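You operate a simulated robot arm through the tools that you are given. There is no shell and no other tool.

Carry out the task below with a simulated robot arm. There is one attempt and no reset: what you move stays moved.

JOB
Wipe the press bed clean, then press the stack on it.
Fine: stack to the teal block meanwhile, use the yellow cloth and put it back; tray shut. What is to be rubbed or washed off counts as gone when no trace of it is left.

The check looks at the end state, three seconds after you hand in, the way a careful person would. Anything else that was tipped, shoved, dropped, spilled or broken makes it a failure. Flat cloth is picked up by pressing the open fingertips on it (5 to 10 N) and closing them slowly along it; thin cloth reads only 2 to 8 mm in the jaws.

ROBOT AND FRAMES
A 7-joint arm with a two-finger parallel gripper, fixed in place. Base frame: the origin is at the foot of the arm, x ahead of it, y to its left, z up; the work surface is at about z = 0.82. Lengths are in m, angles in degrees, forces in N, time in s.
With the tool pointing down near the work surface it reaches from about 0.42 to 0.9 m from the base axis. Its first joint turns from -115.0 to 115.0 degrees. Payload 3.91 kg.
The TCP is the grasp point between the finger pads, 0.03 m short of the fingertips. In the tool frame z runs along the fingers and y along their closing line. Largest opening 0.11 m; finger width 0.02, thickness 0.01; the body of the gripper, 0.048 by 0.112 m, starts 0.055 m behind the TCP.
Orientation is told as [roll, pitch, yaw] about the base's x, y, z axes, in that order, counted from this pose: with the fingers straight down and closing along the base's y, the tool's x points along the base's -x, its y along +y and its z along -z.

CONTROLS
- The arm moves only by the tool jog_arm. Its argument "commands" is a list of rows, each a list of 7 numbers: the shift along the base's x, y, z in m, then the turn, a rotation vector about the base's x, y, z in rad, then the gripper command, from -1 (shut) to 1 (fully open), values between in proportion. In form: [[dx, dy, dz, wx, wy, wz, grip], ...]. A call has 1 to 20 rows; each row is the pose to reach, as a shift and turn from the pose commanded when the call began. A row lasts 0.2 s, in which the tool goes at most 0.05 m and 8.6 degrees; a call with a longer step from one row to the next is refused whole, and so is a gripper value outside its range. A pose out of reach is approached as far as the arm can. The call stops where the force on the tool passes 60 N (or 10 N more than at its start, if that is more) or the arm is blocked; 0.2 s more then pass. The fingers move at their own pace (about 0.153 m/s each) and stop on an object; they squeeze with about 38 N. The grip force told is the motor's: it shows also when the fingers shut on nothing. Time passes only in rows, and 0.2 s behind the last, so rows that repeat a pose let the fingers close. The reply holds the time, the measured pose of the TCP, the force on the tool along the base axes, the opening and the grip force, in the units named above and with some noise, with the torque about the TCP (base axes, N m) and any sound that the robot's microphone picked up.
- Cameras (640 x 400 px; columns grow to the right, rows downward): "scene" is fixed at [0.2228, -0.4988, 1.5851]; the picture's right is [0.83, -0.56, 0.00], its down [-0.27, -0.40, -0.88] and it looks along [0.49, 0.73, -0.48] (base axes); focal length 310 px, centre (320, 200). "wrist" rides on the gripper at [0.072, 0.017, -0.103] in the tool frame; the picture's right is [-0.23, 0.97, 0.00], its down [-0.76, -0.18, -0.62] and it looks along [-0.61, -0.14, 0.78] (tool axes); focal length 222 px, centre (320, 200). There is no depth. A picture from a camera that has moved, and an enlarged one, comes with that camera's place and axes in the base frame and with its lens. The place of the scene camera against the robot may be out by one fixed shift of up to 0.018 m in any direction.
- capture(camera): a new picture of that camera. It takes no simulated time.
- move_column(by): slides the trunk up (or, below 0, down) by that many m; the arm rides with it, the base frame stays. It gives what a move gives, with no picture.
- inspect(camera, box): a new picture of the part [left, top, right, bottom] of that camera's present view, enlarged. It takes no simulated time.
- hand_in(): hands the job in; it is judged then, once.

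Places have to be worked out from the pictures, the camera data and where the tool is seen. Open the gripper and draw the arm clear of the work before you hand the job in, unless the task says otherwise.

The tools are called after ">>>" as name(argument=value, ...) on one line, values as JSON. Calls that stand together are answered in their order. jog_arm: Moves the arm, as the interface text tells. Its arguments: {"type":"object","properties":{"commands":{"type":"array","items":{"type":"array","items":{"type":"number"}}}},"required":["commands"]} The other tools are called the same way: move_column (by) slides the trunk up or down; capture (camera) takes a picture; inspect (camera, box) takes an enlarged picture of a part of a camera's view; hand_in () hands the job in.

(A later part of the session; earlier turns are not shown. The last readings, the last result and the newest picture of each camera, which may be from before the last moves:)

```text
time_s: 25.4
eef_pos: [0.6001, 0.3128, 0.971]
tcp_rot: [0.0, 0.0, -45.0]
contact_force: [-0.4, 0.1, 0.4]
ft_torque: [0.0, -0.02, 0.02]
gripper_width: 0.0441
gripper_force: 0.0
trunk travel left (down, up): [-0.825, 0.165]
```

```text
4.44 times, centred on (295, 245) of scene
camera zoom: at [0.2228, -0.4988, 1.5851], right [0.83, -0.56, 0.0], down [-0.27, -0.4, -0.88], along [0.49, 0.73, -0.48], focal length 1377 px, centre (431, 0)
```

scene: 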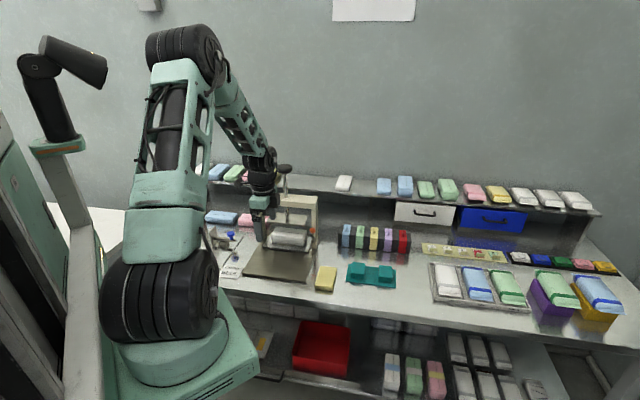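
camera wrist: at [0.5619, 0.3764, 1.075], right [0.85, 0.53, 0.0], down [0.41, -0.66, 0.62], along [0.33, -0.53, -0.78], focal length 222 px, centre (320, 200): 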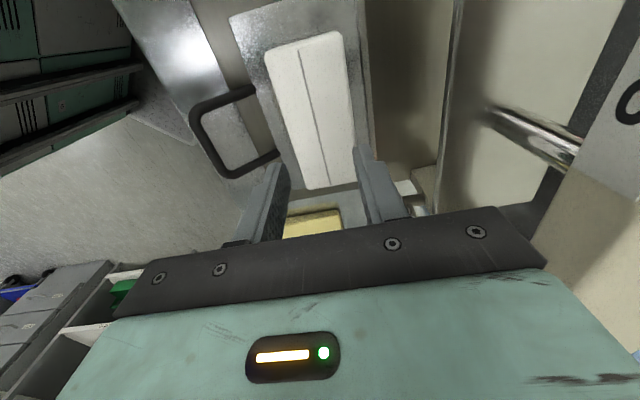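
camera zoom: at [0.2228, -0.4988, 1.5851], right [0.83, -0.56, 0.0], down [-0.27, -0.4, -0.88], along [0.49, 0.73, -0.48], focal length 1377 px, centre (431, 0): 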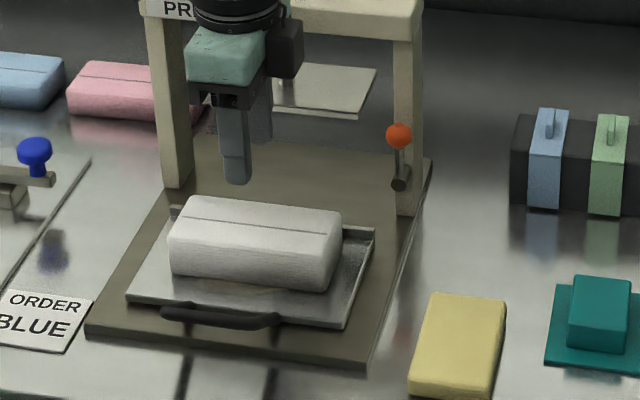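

The grip slid off the rounded top; the stack is still on the bed. I look closely at the gap behind the stack to plan a deeper grasp.

>>> inspect(camera="wrist", box=[220, 0, 400, 200])

>>> inspect(camera="scene", box=[265, 235, 345, 285])

```text
2.00 times, centred on (310, 100) of wrist
camera zoom: at [0.5619, 0.3764, 1.075], right [0.85, 0.53, 0.0], down [0.41, -0.66, 0.62], along [0.33, -0.53, -0.78], focal length 444 px, centre (340, 400)
```

zoom: 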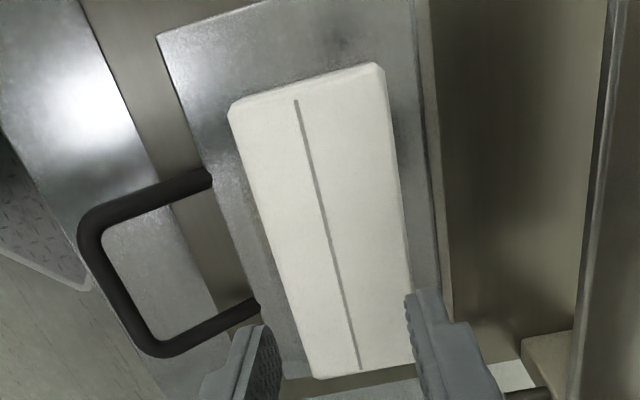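

```text
8.00 times, centred on (305, 260) of scene
camera zoom: at [0.2228, -0.4988, 1.5851], right [0.83, -0.56, 0.0], down [-0.27, -0.4, -0.88], along [0.49, 0.73, -0.48], focal length 2478 px, centre (440, -280)
```

zoom: 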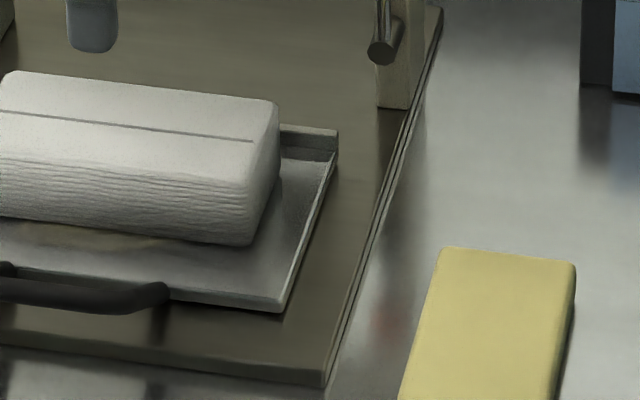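

The gap behind the stack is about 15 mm, tight for a 10 mm finger. I'll regrip the top lightly and slide the stack about 12 mm forward on the bed to make room for a deeper grasp.

>>> jog_arm(commands=[[0, 0, 0, 0, 0, 0, 0.636], [0, 0, 0, 0, 0, 0, 0.636], [0, 0, -0.03, 0, 0, 0, 0.636], [0, 0, -0.06, 0, 0, 0, 0.636], [0, 0, -0.082, 0, 0, 0, 0.636], [0, 0, -0.082, 0, 0, 0, 0.4], [0, 0, -0.082, 0, 0, 0, 0.25], [0, 0, -0.082, 0, 0, 0, 0.1], [0, 0, -0.082, 0, 0, 0, 0.05], [-0.002, -0.002, -0.082, 0, 0, 0, 0.05], [-0.004, -0.004, -0.082, 0, 0, 0, 0.05], [-0.006, -0.006, -0.082, 0, 0, 0, 0.05], [-0.0085, -0.0085, -0.082, 0, 0, 0, 0.05], [-0.0085, -0.0085, -0.082, 0, 0, 0, 0.05]])

>>> capture(camera="wrist")

>>> inspect(camera="scene", box=[265, 235, 345, 285])

```text
time_s: 28.4
eef_pos: [0.591, 0.3016, 0.8887]
tcp_rot: [0.0, 0.0, -45.0]
contact_force: [-0.7, -0.6, -0.4]
ft_torque: [0.0, -0.01, 0.02]
gripper_width: 0.059
gripper_force: 29.2
trunk travel left (down, up): [-0.825, 0.165]
```

```text
taken
camera wrist: at [0.553, 0.3662, 0.9924], right [0.85, 0.53, 0.0], down [0.41, -0.66, 0.62], along [0.33, -0.53, -0.78], focal length 222 px, centre (320, 200)
```

wrist: 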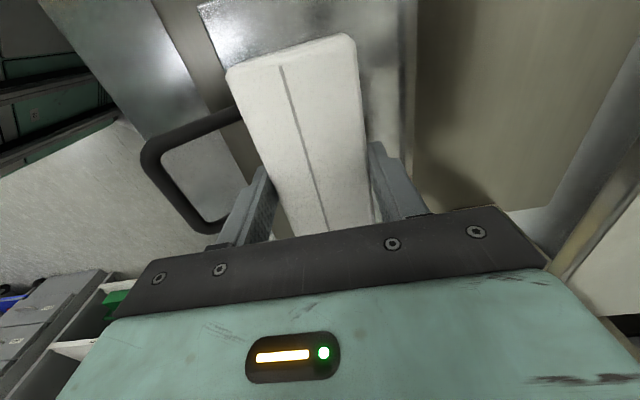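

```text
8.00 times, centred on (305, 260) of scene
camera zoom: at [0.2228, -0.4988, 1.5851], right [0.83, -0.56, 0.0], down [-0.27, -0.4, -0.88], along [0.49, 0.73, -0.48], focal length 2478 px, centre (440, -280)
```

zoom: 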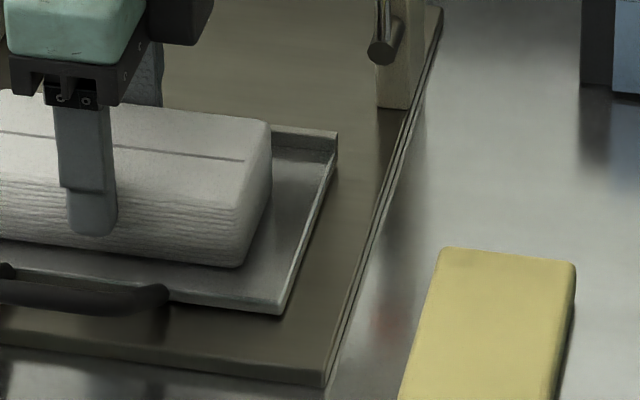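

The stack slid about 12 mm forward, leaving about 28 mm behind it. I open slightly, lower until the tips are just above the bed, and close firmly.

>>> jog_arm(commands=[[0, 0, 0, 0, 0, 0, 0.3], [0, 0, 0, 0, 0, 0, 0.5], [0, 0, 0, 0, 0, 0, 0.5], [0, 0, -0.006, 0, 0, 0, 0.5], [0, 0, -0.01, 0, 0, 0, 0.5], [0, 0, -0.013, 0, 0, 0, 0.5], [0, 0, -0.013, 0, 0, 0, 0.5]])

>>> capture(camera="wrist")

>>> inspect(camera="scene", box=[265, 235, 345, 285])

```text
time_s: 30.0
eef_pos: [0.5918, 0.3023, 0.8757]
tcp_rot: [0.0, 0.0, -45.0]
contact_force: [0.9, -0.6, 0.7]
ft_torque: [0.01, 0.0, -0.01]
gripper_width: 0.0825
gripper_force: 0.0
trunk travel left (down, up): [-0.825, 0.165]
```

```text
taken
camera wrist: at [0.5534, 0.3663, 0.9792], right [0.85, 0.53, 0.0], down [0.41, -0.66, 0.62], along [0.33, -0.53, -0.78], focal length 222 px, centre (320, 200)
```

wrist: 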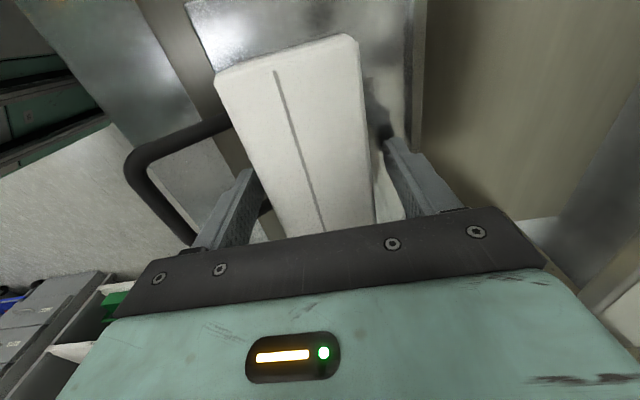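

```text
8.00 times, centred on (305, 260) of scene
camera zoom: at [0.2228, -0.4988, 1.5851], right [0.83, -0.56, 0.0], down [-0.27, -0.4, -0.88], along [0.49, 0.73, -0.48], focal length 2478 px, centre (440, -280)
```

zoom: 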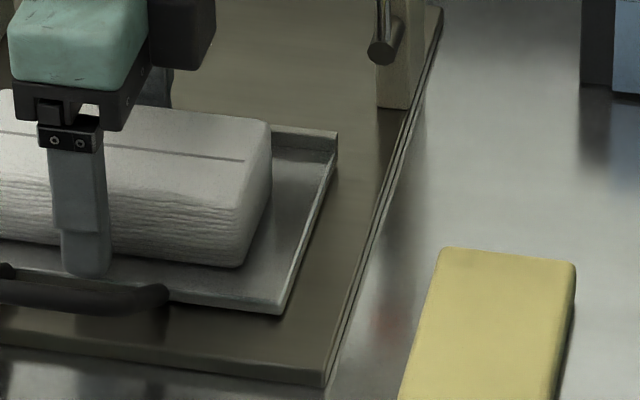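

No contact yet and the tips are just off the bed. I close firmly, then lift just 1 cm to test the hold.

>>> jog_arm(commands=[[0, 0, 0, 0, 0, 0, 0.3], [0, 0, 0, 0, 0, 0, 0.15], [0, 0, 0, 0, 0, 0, 0.0], [0, 0, 0, 0, 0, 0, -0.5], [0, 0, 0, 0, 0, 0, -1], [0, 0, 0, 0, 0, 0, -1], [0, 0, 0.003, 0, 0, 0, -1], [0, 0, 0.006, 0, 0, 0, -1], [0, 0, 0.01, 0, 0, 0, -1], [0, 0, 0.01, 0, 0, 0, -1]])

>>> capture(camera="wrist")

>>> inspect(camera="scene", box=[265, 235, 345, 285])

```text
time_s: 32.2
eef_pos: [0.5916, 0.3023, 0.8841]
tcp_rot: [0.0, 0.0, -45.0]
contact_force: [-0.3, -0.2, -0.4]
ft_torque: [-0.01, 0.0, -0.01]
gripper_width: 0.0589
gripper_force: 37.9
trunk travel left (down, up): [-0.825, 0.165]
```

```text
taken
camera wrist: at [0.5531, 0.3662, 0.9891], right [0.85, 0.53, 0.0], down [0.41, -0.66, 0.62], along [0.33, -0.53, -0.78], focal length 222 px, centre (320, 200)
```

wrist: 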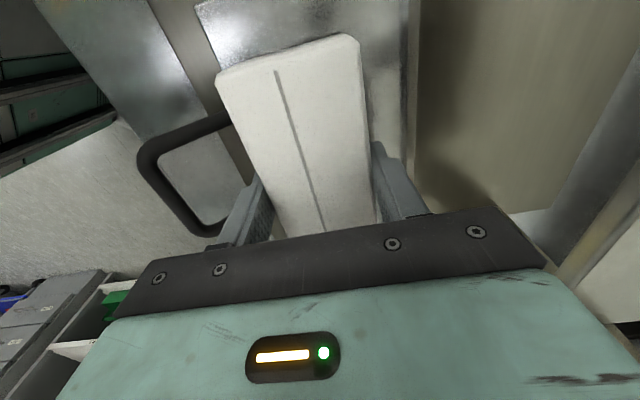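

```text
8.00 times, centred on (305, 260) of scene
camera zoom: at [0.2228, -0.4988, 1.5851], right [0.83, -0.56, 0.0], down [-0.27, -0.4, -0.88], along [0.49, 0.73, -0.48], focal length 2478 px, centre (440, -280)
```

zoom: 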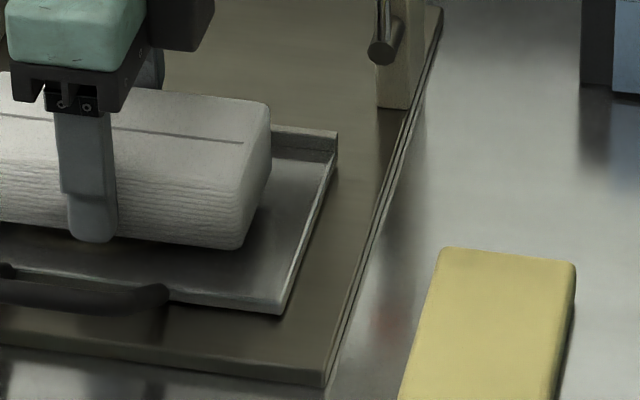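

The stack is held and lifted (58.9 mm, level). I raise it to clear everything and carry it over the teal block.

>>> jog_arm(commands=[[0, 0, 0.03, 0, 0, 0, -1], [0, 0, 0.065, 0, 0, 0, -1], [0, 0, 0.1, 0, 0, 0, -1], [0.01, -0.01, 0.116, 0, 0, 0, -1], [0.036, -0.034, 0.116, 0, 0, 0, -1], [0.062, -0.058, 0.116, 0, 0, 0, -1], [0.088, -0.082, 0.116, 0, 0, 0, -1], [0.114, -0.106, 0.116, 0, 0, 0, -1], [0.14, -0.13, 0.116, 0, 0, 0, -1], [0.166, -0.154, 0.116, 0, 0, 0, -1], [0.192, -0.178, 0.116, 0, 0, 0, -1], [0.218, -0.202, 0.116, 0, 0, 0, -1], [0.232, -0.216, 0.116, 0, 0, 0, -1], [0.2403, -0.2235, 0.116, 0, 0, 0, -1], [0.2403, -0.2235, 0.116, 0, 0, 0, -1]])

>>> capture(camera="wrist")

>>> capture(camera="scene")

>>> inspect(camera="scene", box=[330, 220, 410, 300])

```text
time_s: 35.4
eef_pos: [0.832, 0.0782, 1.0034]
tcp_rot: [0.0, -0.1, -45.1]
contact_force: [0.6, 0.3, -0.6]
ft_torque: [0.01, 0.01, 0.01]
gripper_width: 0.0589
gripper_force: 38.2
trunk travel left (down, up): [-0.825, 0.165]
```

```text
taken
camera wrist: at [0.7933, 0.143, 1.1065], right [0.85, 0.53, 0.0], down [0.41, -0.66, 0.62], along [0.33, -0.53, -0.78], focal length 222 px, centre (320, 200)
```

wrist: 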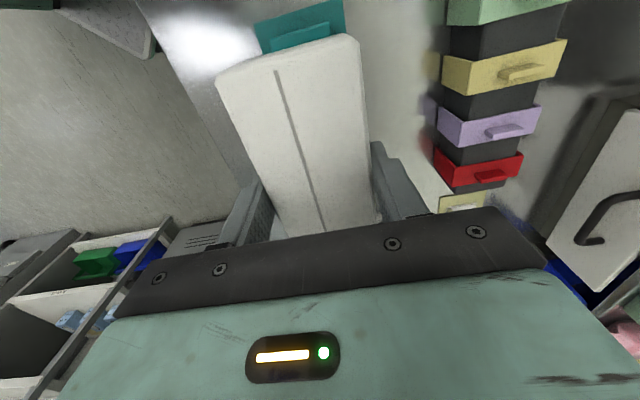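

```text
taken
```

scene: 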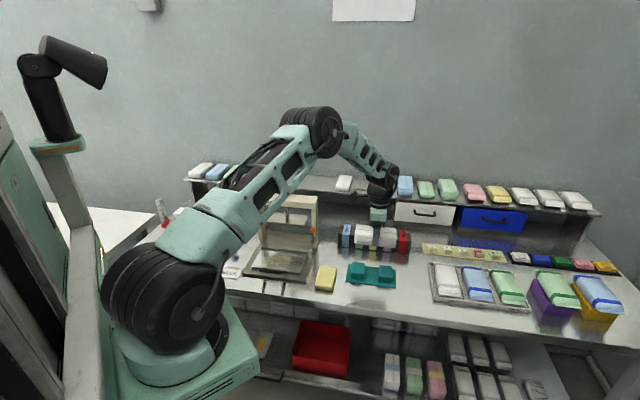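

```text
5.00 times, centred on (370, 260) of scene
camera zoom: at [0.2228, -0.4988, 1.5851], right [0.83, -0.56, 0.0], down [-0.27, -0.4, -0.88], along [0.49, 0.73, -0.48], focal length 1549 px, centre (70, -100)
```

zoom: 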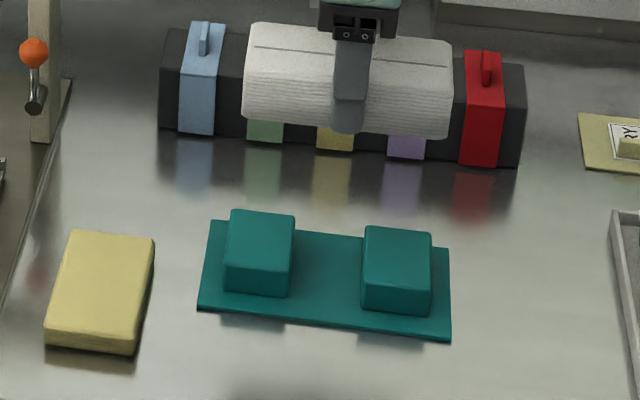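

The stack is directly over the teal block, level and centred. I lower it to a little above the pads and check.

>>> jog_arm(commands=[[0, 0, -0.03, 0, 0, 0, -1], [0, 0, -0.06, 0, 0, 0, -1], [0, 0, -0.085, 0, 0, 0, -1], [0, 0, -0.097, 0, 0, 0, -1], [0, 0, -0.1, 0, 0, 0, -1], [0, 0, -0.1, 0, 0, 0, -1]])

>>> capture(camera="wrist")

>>> inspect(camera="scene", box=[330, 230, 410, 300])

```text
time_s: 36.8
eef_pos: [0.8306, 0.079, 0.9011]
tcp_rot: [0.0, 0.0, -45.0]
contact_force: [-0.4, -0.4, -1.0]
ft_torque: [0.03, -0.01, 0.02]
gripper_width: 0.0591
gripper_force: 37.8
trunk travel left (down, up): [-0.825, 0.165]
```

```text
taken
camera wrist: at [0.7935, 0.1429, 1.0051], right [0.85, 0.53, 0.0], down [0.41, -0.66, 0.62], along [0.33, -0.53, -0.78], focal length 222 px, centre (320, 200)
```

wrist: 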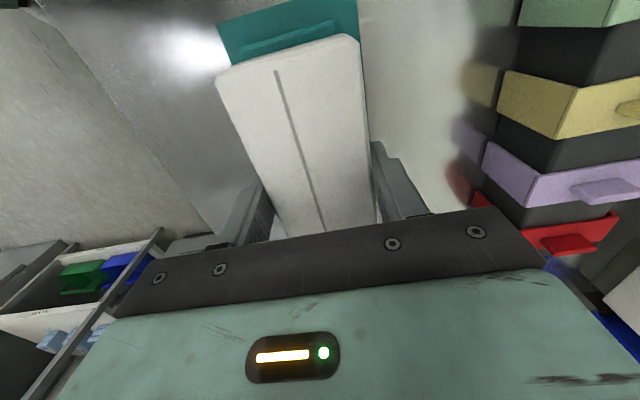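

```text
5.71 times, centred on (370, 265) of scene
camera zoom: at [0.2228, -0.4988, 1.5851], right [0.83, -0.56, 0.0], down [-0.27, -0.4, -0.88], along [0.49, 0.73, -0.48], focal length 1770 px, centre (34, -171)
```

zoom: 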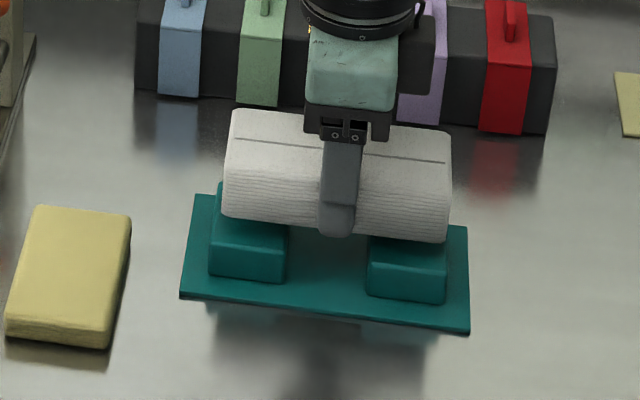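

The stack is just above the pads. I lower in small steps and read the vertical force.

>>> jog_arm(commands=[[0, 0, -0.002, 0, 0, 0, -1], [0, 0, -0.004, 0, 0, 0, -1], [0, 0, -0.005, 0, 0, 0, -1], [0, 0, -0.005, 0, 0, 0, -1]])

>>> jog_arm(commands=[[0, 0, -0.001, 0, 0, 0, -1], [0, 0, -0.002, 0, 0, 0, -1], [0, 0, -0.002, 0, 0, 0, -1]])

>>> inspect(camera="scene", box=[330, 230, 410, 300])

```text
time_s: 37.8
eef_pos: [0.8315, 0.0794, 0.8963]
tcp_rot: [0.0, -0.1, -45.0]
contact_force: [0.3, -0.2, 0.2]
ft_torque: [-0.02, -0.01, -0.01]
gripper_width: 0.0592
gripper_force: 37.5
trunk travel left (down, up): [-0.825, 0.165]
```

```text
time_s: 38.6
eef_pos: [0.8315, 0.0806, 0.8935]
tcp_rot: [0.1, 0.1, -45.0]
contact_force: [-0.2, -0.4, -1.2]
ft_torque: [-0.03, 0.03, -0.01]
gripper_width: 0.0592
gripper_force: 38.4
trunk travel left (down, up): [-0.825, 0.165]
```

```text
5.71 times, centred on (370, 265) of scene
camera zoom: at [0.2228, -0.4988, 1.5851], right [0.83, -0.56, 0.0], down [-0.27, -0.4, -0.88], along [0.49, 0.73, -0.48], focal length 1770 px, centre (34, -171)
```

zoom: 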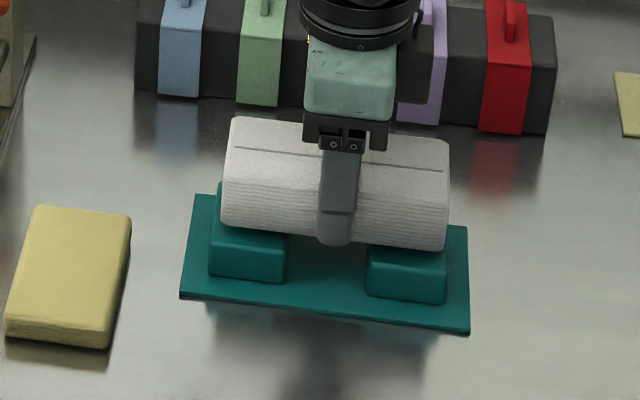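

No contact yet; I continue down in 1–2 mm steps.

>>> jog_arm(commands=[[0, 0, -0.001, 0, 0, 0, -1], [0, 0, -0.002, 0, 0, 0, -1], [0, 0, -0.002, 0, 0, 0, -1]])

>>> jog_arm(commands=[[0, 0, -0.001, 0, 0, 0, -1], [0, 0, -0.002, 0, 0, 0, -1], [0, 0, -0.002, 0, 0, 0, -1]])

>>> inspect(camera="scene", box=[330, 230, 410, 300])

```text
time_s: 39.4
eef_pos: [0.8306, 0.0802, 0.892]
tcp_rot: [0.0, 0.1, -45.1]
contact_force: [-1.0, 0.5, -0.8]
ft_torque: [0.01, -0.03, -0.02]
gripper_width: 0.0592
gripper_force: 38.0
trunk travel left (down, up): [-0.825, 0.165]
```

```text
time_s: 40.2
eef_pos: [0.8302, 0.0784, 0.8911]
tcp_rot: [0.0, 0.0, -44.9]
contact_force: [-0.3, -0.8, 0.0]
ft_torque: [0.0, 0.0, 0.0]
gripper_width: 0.0591
gripper_force: 38.1
trunk travel left (down, up): [-0.825, 0.165]
```

```text
5.71 times, centred on (370, 265) of scene
camera zoom: at [0.2228, -0.4988, 1.5851], right [0.83, -0.56, 0.0], down [-0.27, -0.4, -0.88], along [0.49, 0.73, -0.48], focal length 1770 px, centre (34, -171)
```

zoom: 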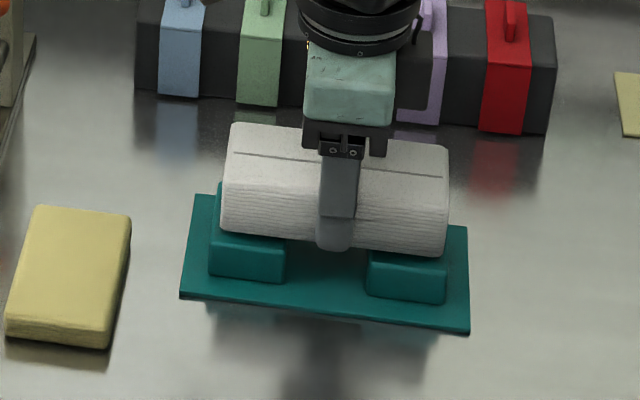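

>>> jog_arm(commands=[[0, 0, -0.001, 0, 0, 0, -1], [0, 0, -0.002, 0, 0, 0, -1], [0, 0, -0.002, 0, 0, 0, -1]])

>>> jog_arm(commands=[[0, 0, -0.001, 0, 0, 0, -1], [0, 0, -0.002, 0, 0, 0, -1], [0, 0, -0.002, 0, 0, 0, -1]])

>>> inspect(camera="scene", box=[350, 240, 390, 290])

```text
time_s: 41.0
eef_pos: [0.8326, 0.0786, 0.8889]
tcp_rot: [0.0, 0.1, -45.0]
contact_force: [0.0, -0.1, -0.1]
ft_torque: [0.0, 0.03, 0.0]
gripper_width: 0.0589
gripper_force: 37.8
trunk travel left (down, up): [-0.825, 0.165]
```

```text
time_s: 41.8
eef_pos: [0.8318, 0.0798, 0.8868]
tcp_rot: [0.0, 0.0, -45.0]
contact_force: [-0.3, 0.4, -0.6]
ft_torque: [0.0, 0.01, 0.0]
gripper_width: 0.0591
gripper_force: 37.3
trunk travel left (down, up): [-0.825, 0.165]
```

```text
8.00 times, centred on (370, 265) of scene
camera zoom: at [0.2228, -0.4988, 1.5851], right [0.83, -0.56, 0.0], down [-0.27, -0.4, -0.88], along [0.49, 0.73, -0.48], focal length 2478 px, centre (-80, -320)
```

zoom: 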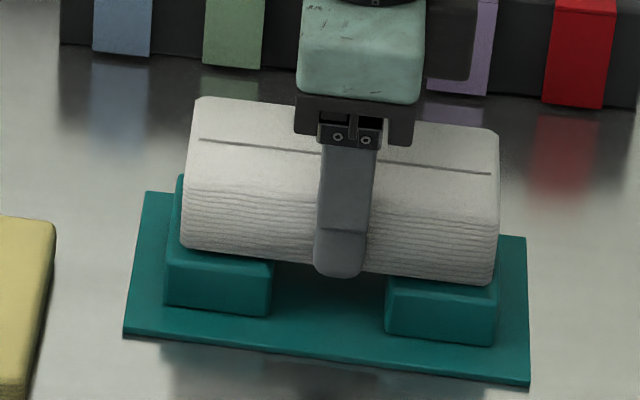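

>>> jog_arm(commands=[[0, 0, -0.001, 0, 0, 0, -1], [0, 0, -0.002, 0, 0, 0, -1], [0, 0, -0.002, 0, 0, 0, -1]])

>>> jog_arm(commands=[[0, 0, -0.001, 0, 0, 0, -1], [0, 0, -0.002, 0, 0, 0, -1], [0, 0, -0.002, 0, 0, 0, -1]])

>>> inspect(camera="scene", box=[350, 240, 390, 290])

```text
time_s: 42.6
eef_pos: [0.8323, 0.0784, 0.8867]
tcp_rot: [0.1, 0.0, -45.0]
contact_force: [-1.5, -0.6, 4.6]
ft_torque: [-0.03, 0.22, 0.03]
gripper_width: 0.0588
gripper_force: 38.4
trunk travel left (down, up): [-0.825, 0.165]
```

```text
time_s: 43.4
eef_pos: [0.8326, 0.0783, 0.8858]
tcp_rot: [0.2, -0.1, -45.0]
contact_force: [-2.2, -1.9, 19.8]
ft_torque: [-0.08, 0.46, 0.02]
gripper_width: 0.0589
gripper_force: 38.1
trunk travel left (down, up): [-0.825, 0.165]
```

```text
8.00 times, centred on (370, 265) of scene
camera zoom: at [0.2228, -0.4988, 1.5851], right [0.83, -0.56, 0.0], down [-0.27, -0.4, -0.88], along [0.49, 0.73, -0.48], focal length 2478 px, centre (-80, -320)
```

zoom: 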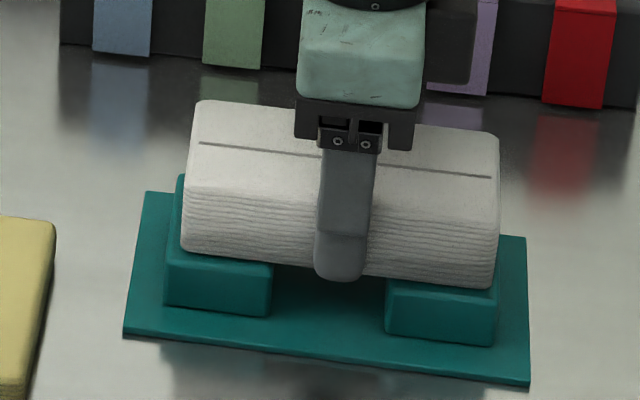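

Contact is made (about 20 N at z≈0.886, pad top ≈0.852). I ease off 1.5 mm, open the fingers to 9 cm and rise.

>>> jog_arm(commands=[[0, 0, 0.0015, 0, 0, 0, -1], [0, 0, 0.0015, 0, 0, 0, 0.1], [0, 0, 0.0015, 0, 0, 0, 0.3], [0, 0, 0.0015, 0, 0, 0, 0.5], [0, 0, 0.0015, 0, 0, 0, 0.636], [0, 0, 0.0015, 0, 0, 0, 0.636], [0, 0, 0.03, 0, 0, 0, 0.636], [0, 0, 0.07, 0, 0, 0, 0.636], [0, 0, 0.11, 0, 0, 0, 0.636], [0, 0, 0.15, 0, 0, 0, 0.636]])

>>> capture(camera="wrist")

>>> inspect(camera="scene", box=[250, 220, 410, 300])

```text
time_s: 45.6
eef_pos: [0.8305, 0.0778, 1.0323]
tcp_rot: [-0.2, 0.1, -45.0]
contact_force: [0.8, -0.4, -0.1]
ft_torque: [0.0, 0.05, -0.01]
gripper_width: 0.0896
gripper_force: 0.1
trunk travel left (down, up): [-0.825, 0.165]
```

```text
taken
camera wrist: at [0.792, 0.1417, 1.1367], right [0.85, 0.53, 0.0], down [0.41, -0.66, 0.62], along [0.33, -0.53, -0.78], focal length 222 px, centre (320, 200)
```

wrist: 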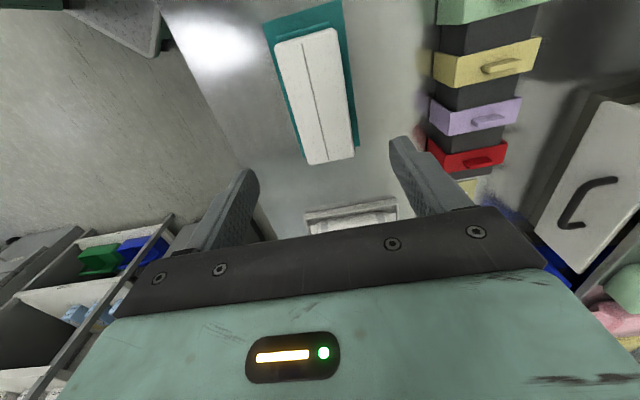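

```text
4.00 times, centred on (330, 260) of scene
camera zoom: at [0.2228, -0.4988, 1.5851], right [0.83, -0.56, 0.0], down [-0.27, -0.4, -0.88], along [0.49, 0.73, -0.48], focal length 1239 px, centre (280, -40)
```

zoom: 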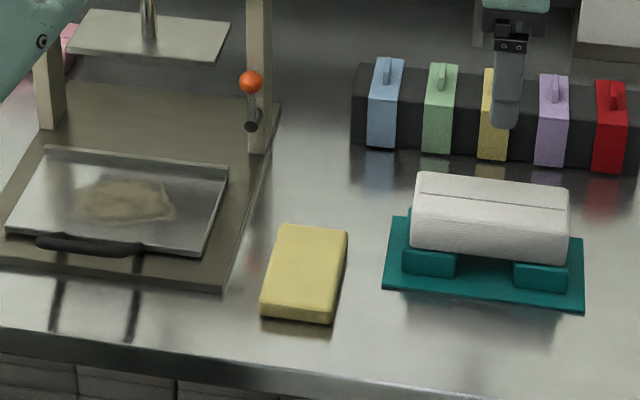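

The stack rests squarely on the teal block, and the brown stain on the bed is now visible. I enlarge it.

>>> inspect(camera="scene", box=[245, 245, 315, 290])

>>> inspect(camera="scene", box=[310, 260, 350, 300])

```text
8.89 times, centred on (280, 268) of scene
camera zoom: at [0.2228, -0.4988, 1.5851], right [0.83, -0.56, 0.0], down [-0.27, -0.4, -0.88], along [0.49, 0.73, -0.48], focal length 2753 px, centre (676, -400)
```

zoom: 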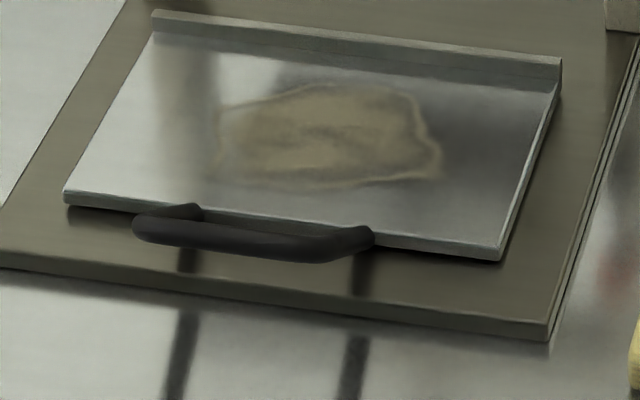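

```text
10.00 times, centred on (330, 280) of scene
camera zoom: at [0.2228, -0.4988, 1.5851], right [0.83, -0.56, 0.0], down [-0.27, -0.4, -0.88], along [0.49, 0.73, -0.48], focal length 3097 px, centre (220, -600)
```

zoom: 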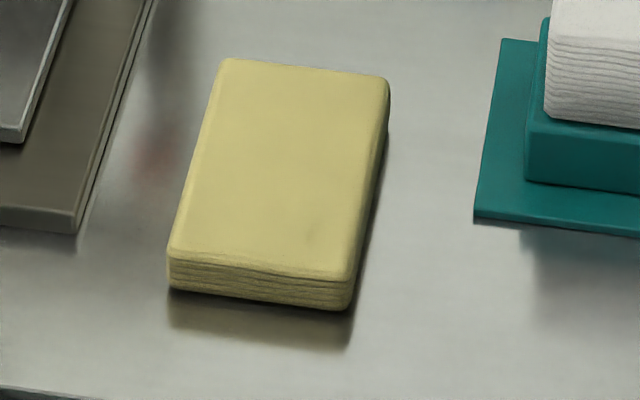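

The stain covers roughly u 0.614–0.684, v -0.25…-0.16 on the bed. The folded yellow cloth (about 94×64 mm, 12 mm thick) sits at u≈0.59, v≈-0.379; I turn the hand so it can grip the cloth across its narrow side and take a look from above it.

>>> jog_arm(commands=[[-0.017, 0.004, 0.0, 0, 0, 0.143, 1], [-0.034, 0.008, 0.0, 0, 0, 0.286, 1], [-0.051, 0.012, 0.0, 0, 0, 0.429, 1], [-0.068, 0.016, 0.0, 0, 0, 0.572, 1], [-0.085, 0.02, 0.0, 0, 0, 0.715, 1], [-0.102, 0.024, 0.0, 0, 0, 0.858, 1], [-0.119, 0.028, 0.0, 0, 0, 1.0, 1], [-0.136, 0.032, 0.0, 0, 0, 1.143, 1], [-0.153, 0.036, 0.0, 0, 0, 1.286, 1], [-0.17, 0.04, 0.0, 0, 0, 1.429, 1], [-0.187, 0.0424, 0.0, 0, 0, 1.571, 1], [-0.187, 0.0424, 0.0, 0, 0, 1.571, 1]])

>>> capture(camera="wrist")

>>> inspect(camera="wrist", box=[240, 60, 400, 200])

```text
time_s: 48.2
eef_pos: [0.6442, 0.1223, 1.0329]
tcp_rot: [-0.1, 0.0, 45.2]
contact_force: [-0.2, -0.5, 0.0]
ft_torque: [0.01, -0.02, -0.02]
gripper_width: 0.1099
gripper_force: 0.0
trunk travel left (down, up): [-0.825, 0.165]
```

```text
taken
camera wrist: at [0.5817, 0.0834, 1.1372], right [-0.53, 0.85, 0.0], down [0.66, 0.41, 0.62], along [0.53, 0.33, -0.78], focal length 222 px, centre (320, 200)
```

wrist: 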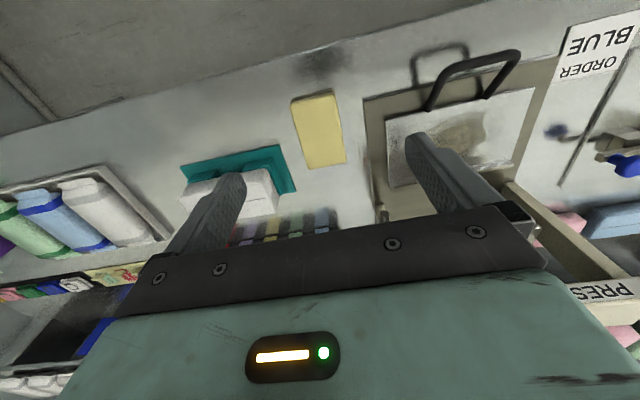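

```text
2.86 times, centred on (320, 130) of wrist
camera zoom: at [0.5817, 0.0834, 1.1372], right [-0.53, 0.85, 0.0], down [0.66, 0.41, 0.62], along [0.53, 0.33, -0.78], focal length 635 px, centre (320, 400)
```

zoom: 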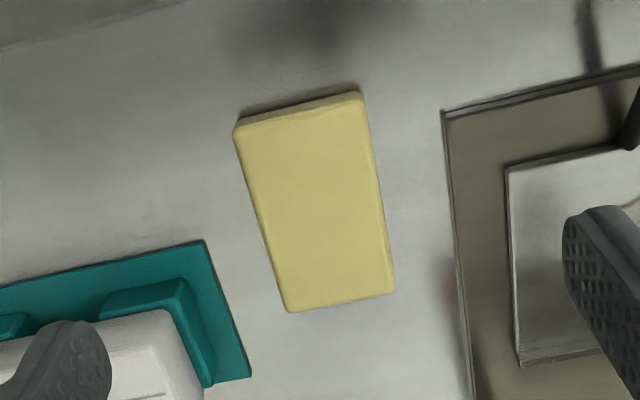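

The cloth's centre is at u≈0.594, v≈-0.380, size about 10×6 cm, square to the bench. I move above it with the fingers 9 cm apart and come down close.

>>> jog_arm(commands=[[0.015, 0.01, -0.02, 0, 0, 0, 0.636], [0.03, 0.02, -0.05, 0, 0, 0, 0.636], [0.0445, 0.029, -0.085, 0, 0, 0, 0.636], [0.0445, 0.029, -0.12, 0, 0, 0, 0.636], [0.0445, 0.029, -0.15, 0, 0, 0, 0.636], [0.0445, 0.029, -0.165, 0, 0, 0, 0.636], [0.0445, 0.029, -0.165, 0, 0, 0, 0.636]])

>>> capture(camera="wrist")

>>> inspect(camera="scene", box=[290, 240, 370, 300])

```text
time_s: 49.8
eef_pos: [0.6898, 0.1521, 0.869]
tcp_rot: [0.0, 0.0, 45.0]
contact_force: [0.8, -0.4, -0.3]
ft_torque: [0.01, 0.01, -0.03]
gripper_width: 0.0898
gripper_force: 0.0
trunk travel left (down, up): [-0.825, 0.165]
```

```text
taken
camera wrist: at [0.6273, 0.1128, 0.9723], right [-0.53, 0.85, 0.0], down [0.66, 0.41, 0.62], along [0.53, 0.33, -0.78], focal length 222 px, centre (320, 200)
```

wrist: 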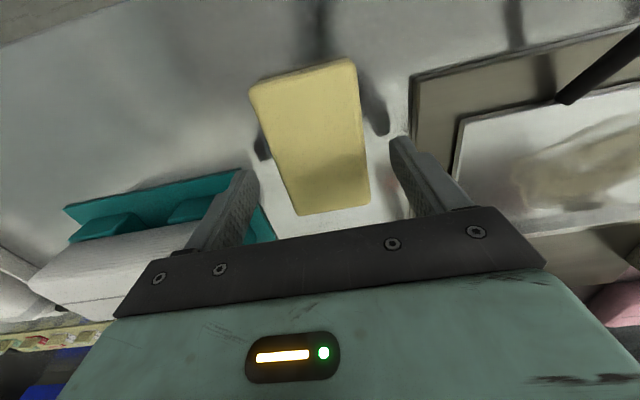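

```text
6.67 times, centred on (330, 270) of scene
camera zoom: at [0.2228, -0.4988, 1.5851], right [0.83, -0.56, 0.0], down [-0.27, -0.4, -0.88], along [0.49, 0.73, -0.48], focal length 2065 px, centre (253, -267)
```

zoom: 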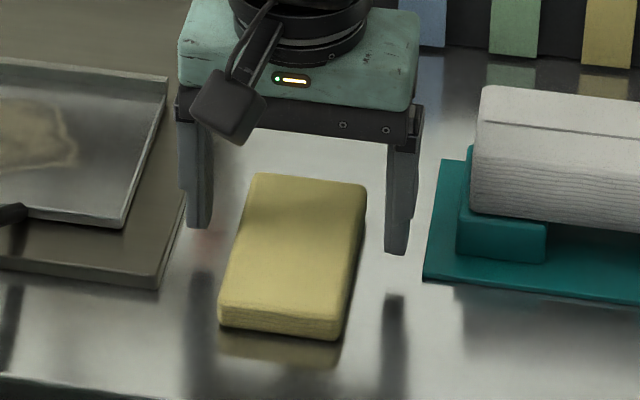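

The cloth is centred between the fingers. I lower carefully towards the bench and read the force.

>>> jog_arm(commands=[[0, 0, -0.005, 0, 0, 0, 0.636], [0, 0, -0.01, 0, 0, 0, 0.636], [0, 0, -0.014, 0, 0, 0, 0.636], [0, 0, -0.014, 0, 0, 0, 0.636]])

>>> jog_arm(commands=[[0, 0, -0.001, 0, 0, 0, 0.636], [0, 0, -0.002, 0, 0, 0, 0.636], [0, 0, -0.002, 0, 0, 0, 0.636]])

>>> inspect(camera="scene", box=[290, 240, 370, 300])

```text
time_s: 50.8
eef_pos: [0.6894, 0.1509, 0.8532]
tcp_rot: [0.1, 0.0, 45.0]
contact_force: [0.4, -0.3, 0.2]
ft_torque: [0.01, 0.01, -0.01]
gripper_width: 0.0899
gripper_force: 0.0
trunk travel left (down, up): [-0.825, 0.165]
```

```text
time_s: 51.6
eef_pos: [0.6887, 0.1516, 0.8519]
tcp_rot: [0.0, 0.1, 45.0]
contact_force: [0.8, -0.1, 0.1]
ft_torque: [0.0, -0.02, 0.02]
gripper_width: 0.0899
gripper_force: 0.1
trunk travel left (down, up): [-0.825, 0.165]
```

```text
6.67 times, centred on (330, 270) of scene
camera zoom: at [0.2228, -0.4988, 1.5851], right [0.83, -0.56, 0.0], down [-0.27, -0.4, -0.88], along [0.49, 0.73, -0.48], focal length 2065 px, centre (253, -267)
```

zoom: 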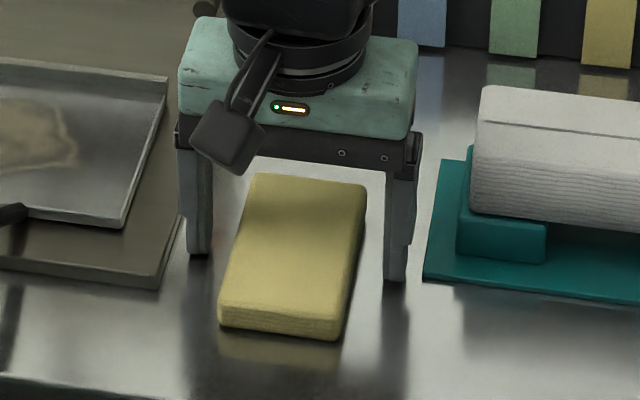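

Tips are about 2 mm above the bench with no contact. I close slowly on the cloth's sides.

>>> jog_arm(commands=[[0, 0, 0.001, 0, 0, 0, 0.45], [0, 0, 0.001, 0, 0, 0, 0.3], [0, 0, 0.001, 0, 0, 0, 0.2], [0, 0, 0.001, 0, 0, 0, 0.1], [0, 0, 0.001, 0, 0, 0, 0.0], [0, 0, 0.001, 0, 0, 0, -0.1], [0, 0, 0.001, 0, 0, 0, -0.2], [0, 0, 0.001, 0, 0, 0, -0.2]])

>>> capture(camera="wrist")

>>> inspect(camera="scene", box=[290, 240, 370, 300])

```text
time_s: 53.4
eef_pos: [0.689, 0.1512, 0.8522]
tcp_rot: [0.0, 0.0, 44.9]
contact_force: [-1.0, 0.2, -0.1]
ft_torque: [0.04, 0.0, 0.01]
gripper_width: 0.0605
gripper_force: 38.3
trunk travel left (down, up): [-0.825, 0.165]
```

```text
taken
camera wrist: at [0.6269, 0.1123, 0.9567], right [-0.53, 0.85, 0.0], down [0.66, 0.41, 0.62], along [0.53, 0.33, -0.78], focal length 222 px, centre (320, 200)
```

wrist: 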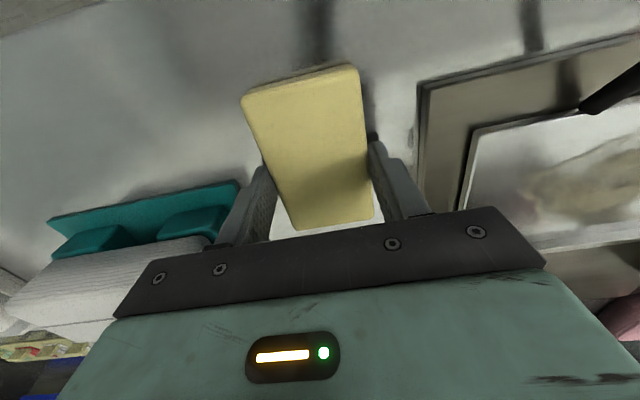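

```text
6.67 times, centred on (330, 270) of scene
camera zoom: at [0.2228, -0.4988, 1.5851], right [0.83, -0.56, 0.0], down [-0.27, -0.4, -0.88], along [0.49, 0.73, -0.48], focal length 2065 px, centre (253, -267)
```

zoom: 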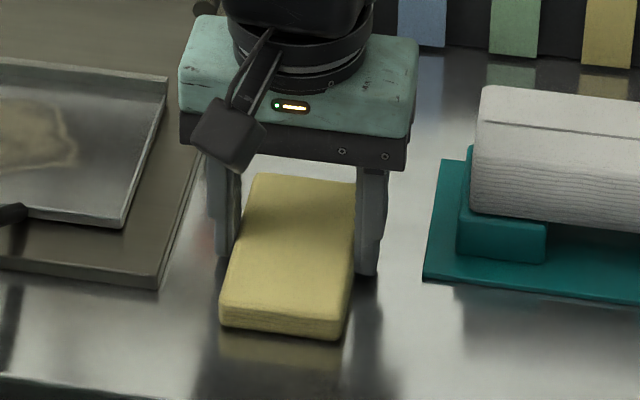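

The cloth is held at 60.5 mm with its shape kept. I lift it 1.5 cm to test the hold (pick spot TCP ≈ (0.689, 0.151), for putting it back).

>>> jog_arm(commands=[[0, 0, 0.003, 0, 0, 0, -1], [0, 0, 0.007, 0, 0, 0, -1], [0, 0, 0.011, 0, 0, 0, -1], [0, 0, 0.015, 0, 0, 0, -1], [0, 0, 0.015, 0, 0, 0, -1]])

>>> inspect(camera="scene", box=[290, 240, 370, 300])

>>> capture(camera="wrist")

```text
time_s: 54.6
eef_pos: [0.6888, 0.1496, 0.8688]
tcp_rot: [0.0, 0.0, 45.1]
contact_force: [1.4, -0.4, 0.0]
ft_torque: [-0.02, -0.02, -0.02]
gripper_width: 0.0605
gripper_force: 37.9
trunk travel left (down, up): [-0.825, 0.165]
```

```text
6.67 times, centred on (330, 270) of scene
camera zoom: at [0.2228, -0.4988, 1.5851], right [0.83, -0.56, 0.0], down [-0.27, -0.4, -0.88], along [0.49, 0.73, -0.48], focal length 2065 px, centre (253, -267)
```

zoom: 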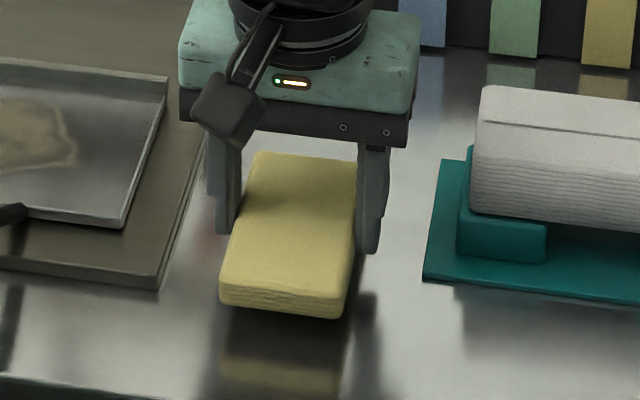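

```text
taken
camera wrist: at [0.6267, 0.1116, 0.9719], right [-0.53, 0.85, 0.0], down [0.66, 0.41, 0.62], along [0.53, 0.33, -0.78], focal length 222 px, centre (320, 200)
```

wrist: 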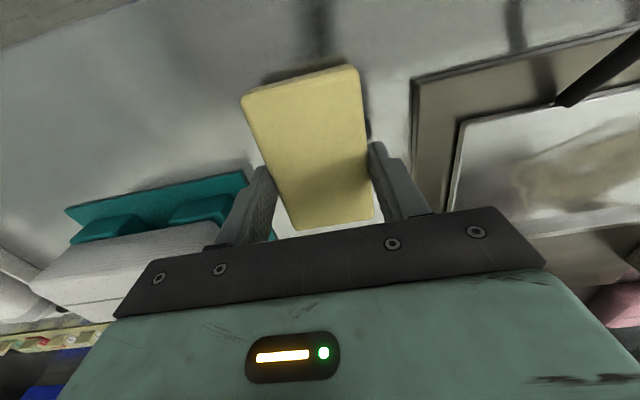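

The cloth is held flat and firm. From the scene picture the bed runs u 0.590–0.693 and the stain u 0.610–0.677, v -0.251…-0.156, so the cloth's 10 cm length spans it; I carry the cloth over the bed's centre and lower it close.

>>> jog_arm(commands=[[0, 0, 0.03, 0, 0, 0, -1], [0, 0, 0.065, 0, 0, 0, -1], [-0.02, 0.033, 0.08, 0, 0, 0, -1], [-0.04, 0.067, 0.08, 0, 0, 0, -1], [-0.06, 0.101, 0.08, 0, 0, 0, -1], [-0.08, 0.135, 0.08, 0, 0, 0, -1], [-0.0947, 0.1598, 0.08, 0, 0, 0, -1], [-0.0947, 0.1598, 0.05, 0, 0, 0, -1], [-0.0947, 0.1598, 0.03, 0, 0, 0, -1], [-0.0947, 0.1598, 0.018, 0, 0, 0, -1], [-0.0947, 0.1598, 0.018, 0, 0, 0, -1]])

>>> capture(camera="wrist")

>>> inspect(camera="scene", box=[245, 225, 325, 285])

```text
time_s: 57.0
eef_pos: [0.5938, 0.3084, 0.8849]
tcp_rot: [0.0, -0.1, 44.9]
contact_force: [-0.3, -0.2, 0.7]
ft_torque: [0.0, -0.02, 0.01]
gripper_width: 0.0604
gripper_force: 38.6
trunk travel left (down, up): [-0.825, 0.165]
```

```text
taken
camera wrist: at [0.5322, 0.2714, 0.9884], right [-0.53, 0.85, 0.0], down [0.66, 0.41, 0.62], along [0.53, 0.33, -0.78], focal length 222 px, centre (320, 200)
```

wrist: 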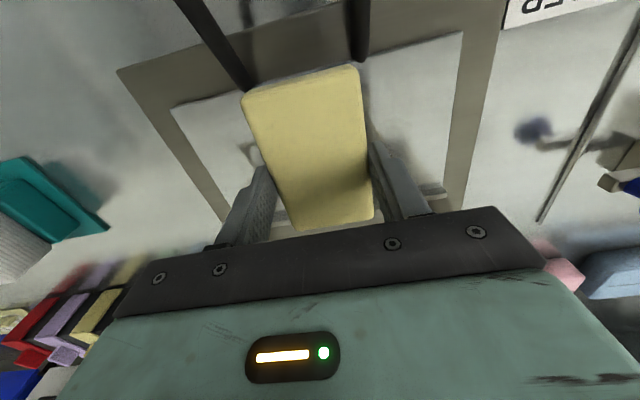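

```text
6.67 times, centred on (285, 255) of scene
camera zoom: at [0.2228, -0.4988, 1.5851], right [0.83, -0.56, 0.0], down [-0.27, -0.4, -0.88], along [0.49, 0.73, -0.48], focal length 2065 px, centre (553, -167)
```

zoom: 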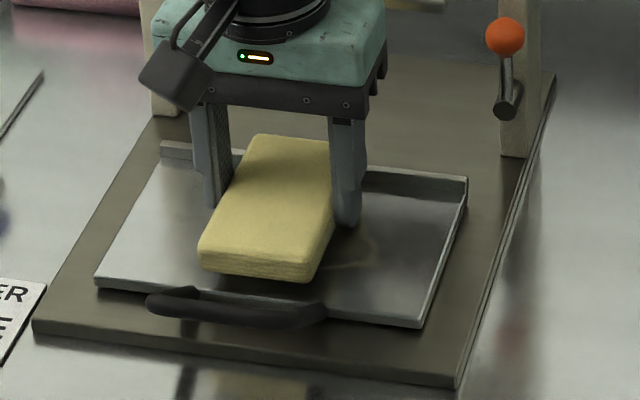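

The cloth is over the bed between lip and handle, about 1 cm above. I lower in small steps until it touches.

>>> jog_arm(commands=[[0, 0, -0.004, 0, 0, 0, -1], [0, 0, -0.008, 0, 0, 0, -1], [0, 0, -0.008, 0, 0, 0, -1]])

>>> jog_arm(commands=[[0, 0, -0.001, 0, 0, 0, -1], [0, 0, -0.002, 0, 0, 0, -1], [0, 0, -0.002, 0, 0, 0, -1]])

>>> inspect(camera="scene", box=[245, 225, 325, 285])

```text
time_s: 57.8
eef_pos: [0.5938, 0.3106, 0.8775]
tcp_rot: [0.0, 0.0, 44.9]
contact_force: [0.3, -0.1, -0.2]
ft_torque: [0.02, 0.01, -0.01]
gripper_width: 0.0602
gripper_force: 37.8
trunk travel left (down, up): [-0.825, 0.165]
```

```text
time_s: 58.6
eef_pos: [0.5946, 0.311, 0.8748]
tcp_rot: [-0.1, 0.1, 45.0]
contact_force: [-0.9, 0.6, 0.0]
ft_torque: [-0.01, 0.01, 0.0]
gripper_width: 0.0601
gripper_force: 38.7
trunk travel left (down, up): [-0.825, 0.165]
```

```text
6.67 times, centred on (285, 255) of scene
camera zoom: at [0.2228, -0.4988, 1.5851], right [0.83, -0.56, 0.0], down [-0.27, -0.4, -0.88], along [0.49, 0.73, -0.48], focal length 2065 px, centre (553, -167)
```

zoom: 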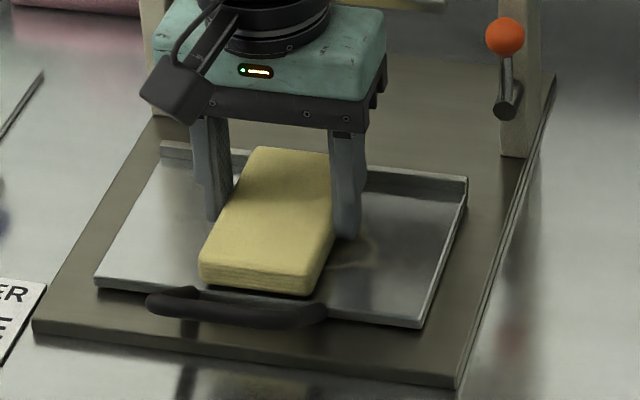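

>>> jog_arm(commands=[[0, 0, -0.001, 0, 0, 0, -1], [0, 0, -0.002, 0, 0, 0, -1], [0, 0, -0.002, 0, 0, 0, -1]])

>>> jog_arm(commands=[[0, 0, -0.001, 0, 0, 0, -1], [0, 0, -0.0015, 0, 0, 0, -1], [0, 0, -0.0015, 0, 0, 0, -1]])

>>> inspect(camera="scene", box=[245, 225, 325, 285])

```text
time_s: 59.4
eef_pos: [0.5937, 0.3115, 0.8728]
tcp_rot: [0.0, 0.0, 45.1]
contact_force: [-0.7, 1.6, 0.3]
ft_torque: [0.02, 0.09, -0.06]
gripper_width: 0.0607
gripper_force: 37.5
trunk travel left (down, up): [-0.825, 0.165]
```

```text
time_s: 60.2
eef_pos: [0.5946, 0.3118, 0.8721]
tcp_rot: [0.1, -0.1, 45.0]
contact_force: [-2.7, 4.4, 6.8]
ft_torque: [0.07, 0.14, -0.19]
gripper_width: 0.0603
gripper_force: 37.4
trunk travel left (down, up): [-0.825, 0.165]
```

```text
6.67 times, centred on (285, 255) of scene
camera zoom: at [0.2228, -0.4988, 1.5851], right [0.83, -0.56, 0.0], down [-0.27, -0.4, -0.88], along [0.49, 0.73, -0.48], focal length 2065 px, centre (553, -167)
```

zoom: 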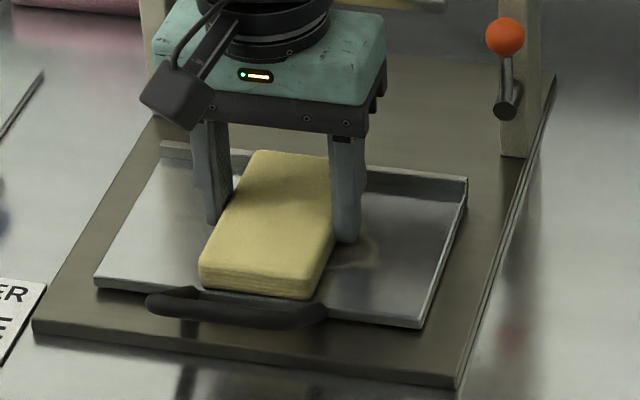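

The cloth now presses on the bed with about 7 N. I make a first short stroke along the bed and watch the forces.

>>> jog_arm(commands=[[-0.005, 0.005, 0, 0, 0, 0, -1], [-0.01, 0.01, 0, 0, 0, 0, -1], [-0.015, 0.015, 0, 0, 0, 0, -1], [-0.02, 0.02, 0, 0, 0, 0, -1]])

>>> inspect(camera="scene", box=[245, 225, 325, 285])

>>> capture(camera="wrist")

```text
time_s: 61.1
eef_pos: [0.5896, 0.3168, 0.8724]
tcp_rot: [-1.2, 0.0, 44.6]
contact_force: [10.6, -8.9, 3.8]
ft_torque: [-0.17, -0.25, 0.87]
gripper_width: 0.0619
gripper_force: 37.9
trunk travel left (down, up): [-0.825, 0.165]
stopped in row 4: the force on the tool passed its limit at 63 N (the readings are from after the stop); the commanded pose is now the measured one
```

```text
6.67 times, centred on (285, 255) of scene
camera zoom: at [0.2228, -0.4988, 1.5851], right [0.83, -0.56, 0.0], down [-0.27, -0.4, -0.88], along [0.49, 0.73, -0.48], focal length 2065 px, centre (553, -167)
```

zoom: 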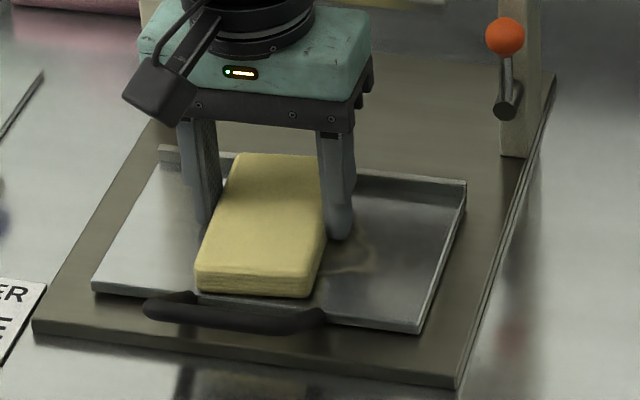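

```text
taken
camera wrist: at [0.5266, 0.2798, 0.976], right [-0.52, 0.85, -0.02], down [0.66, 0.42, 0.63], along [0.54, 0.31, -0.78], focal length 222 px, centre (320, 200)
```

wrist: 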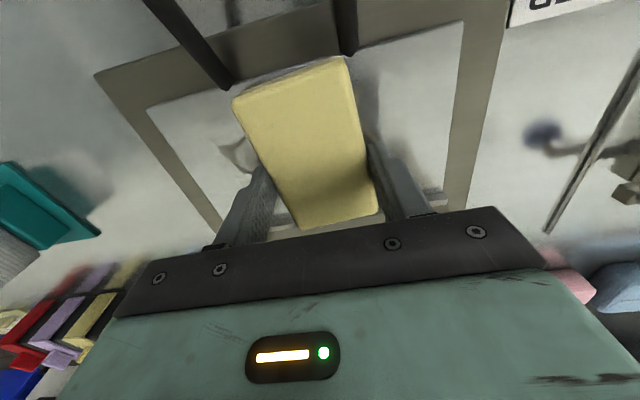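

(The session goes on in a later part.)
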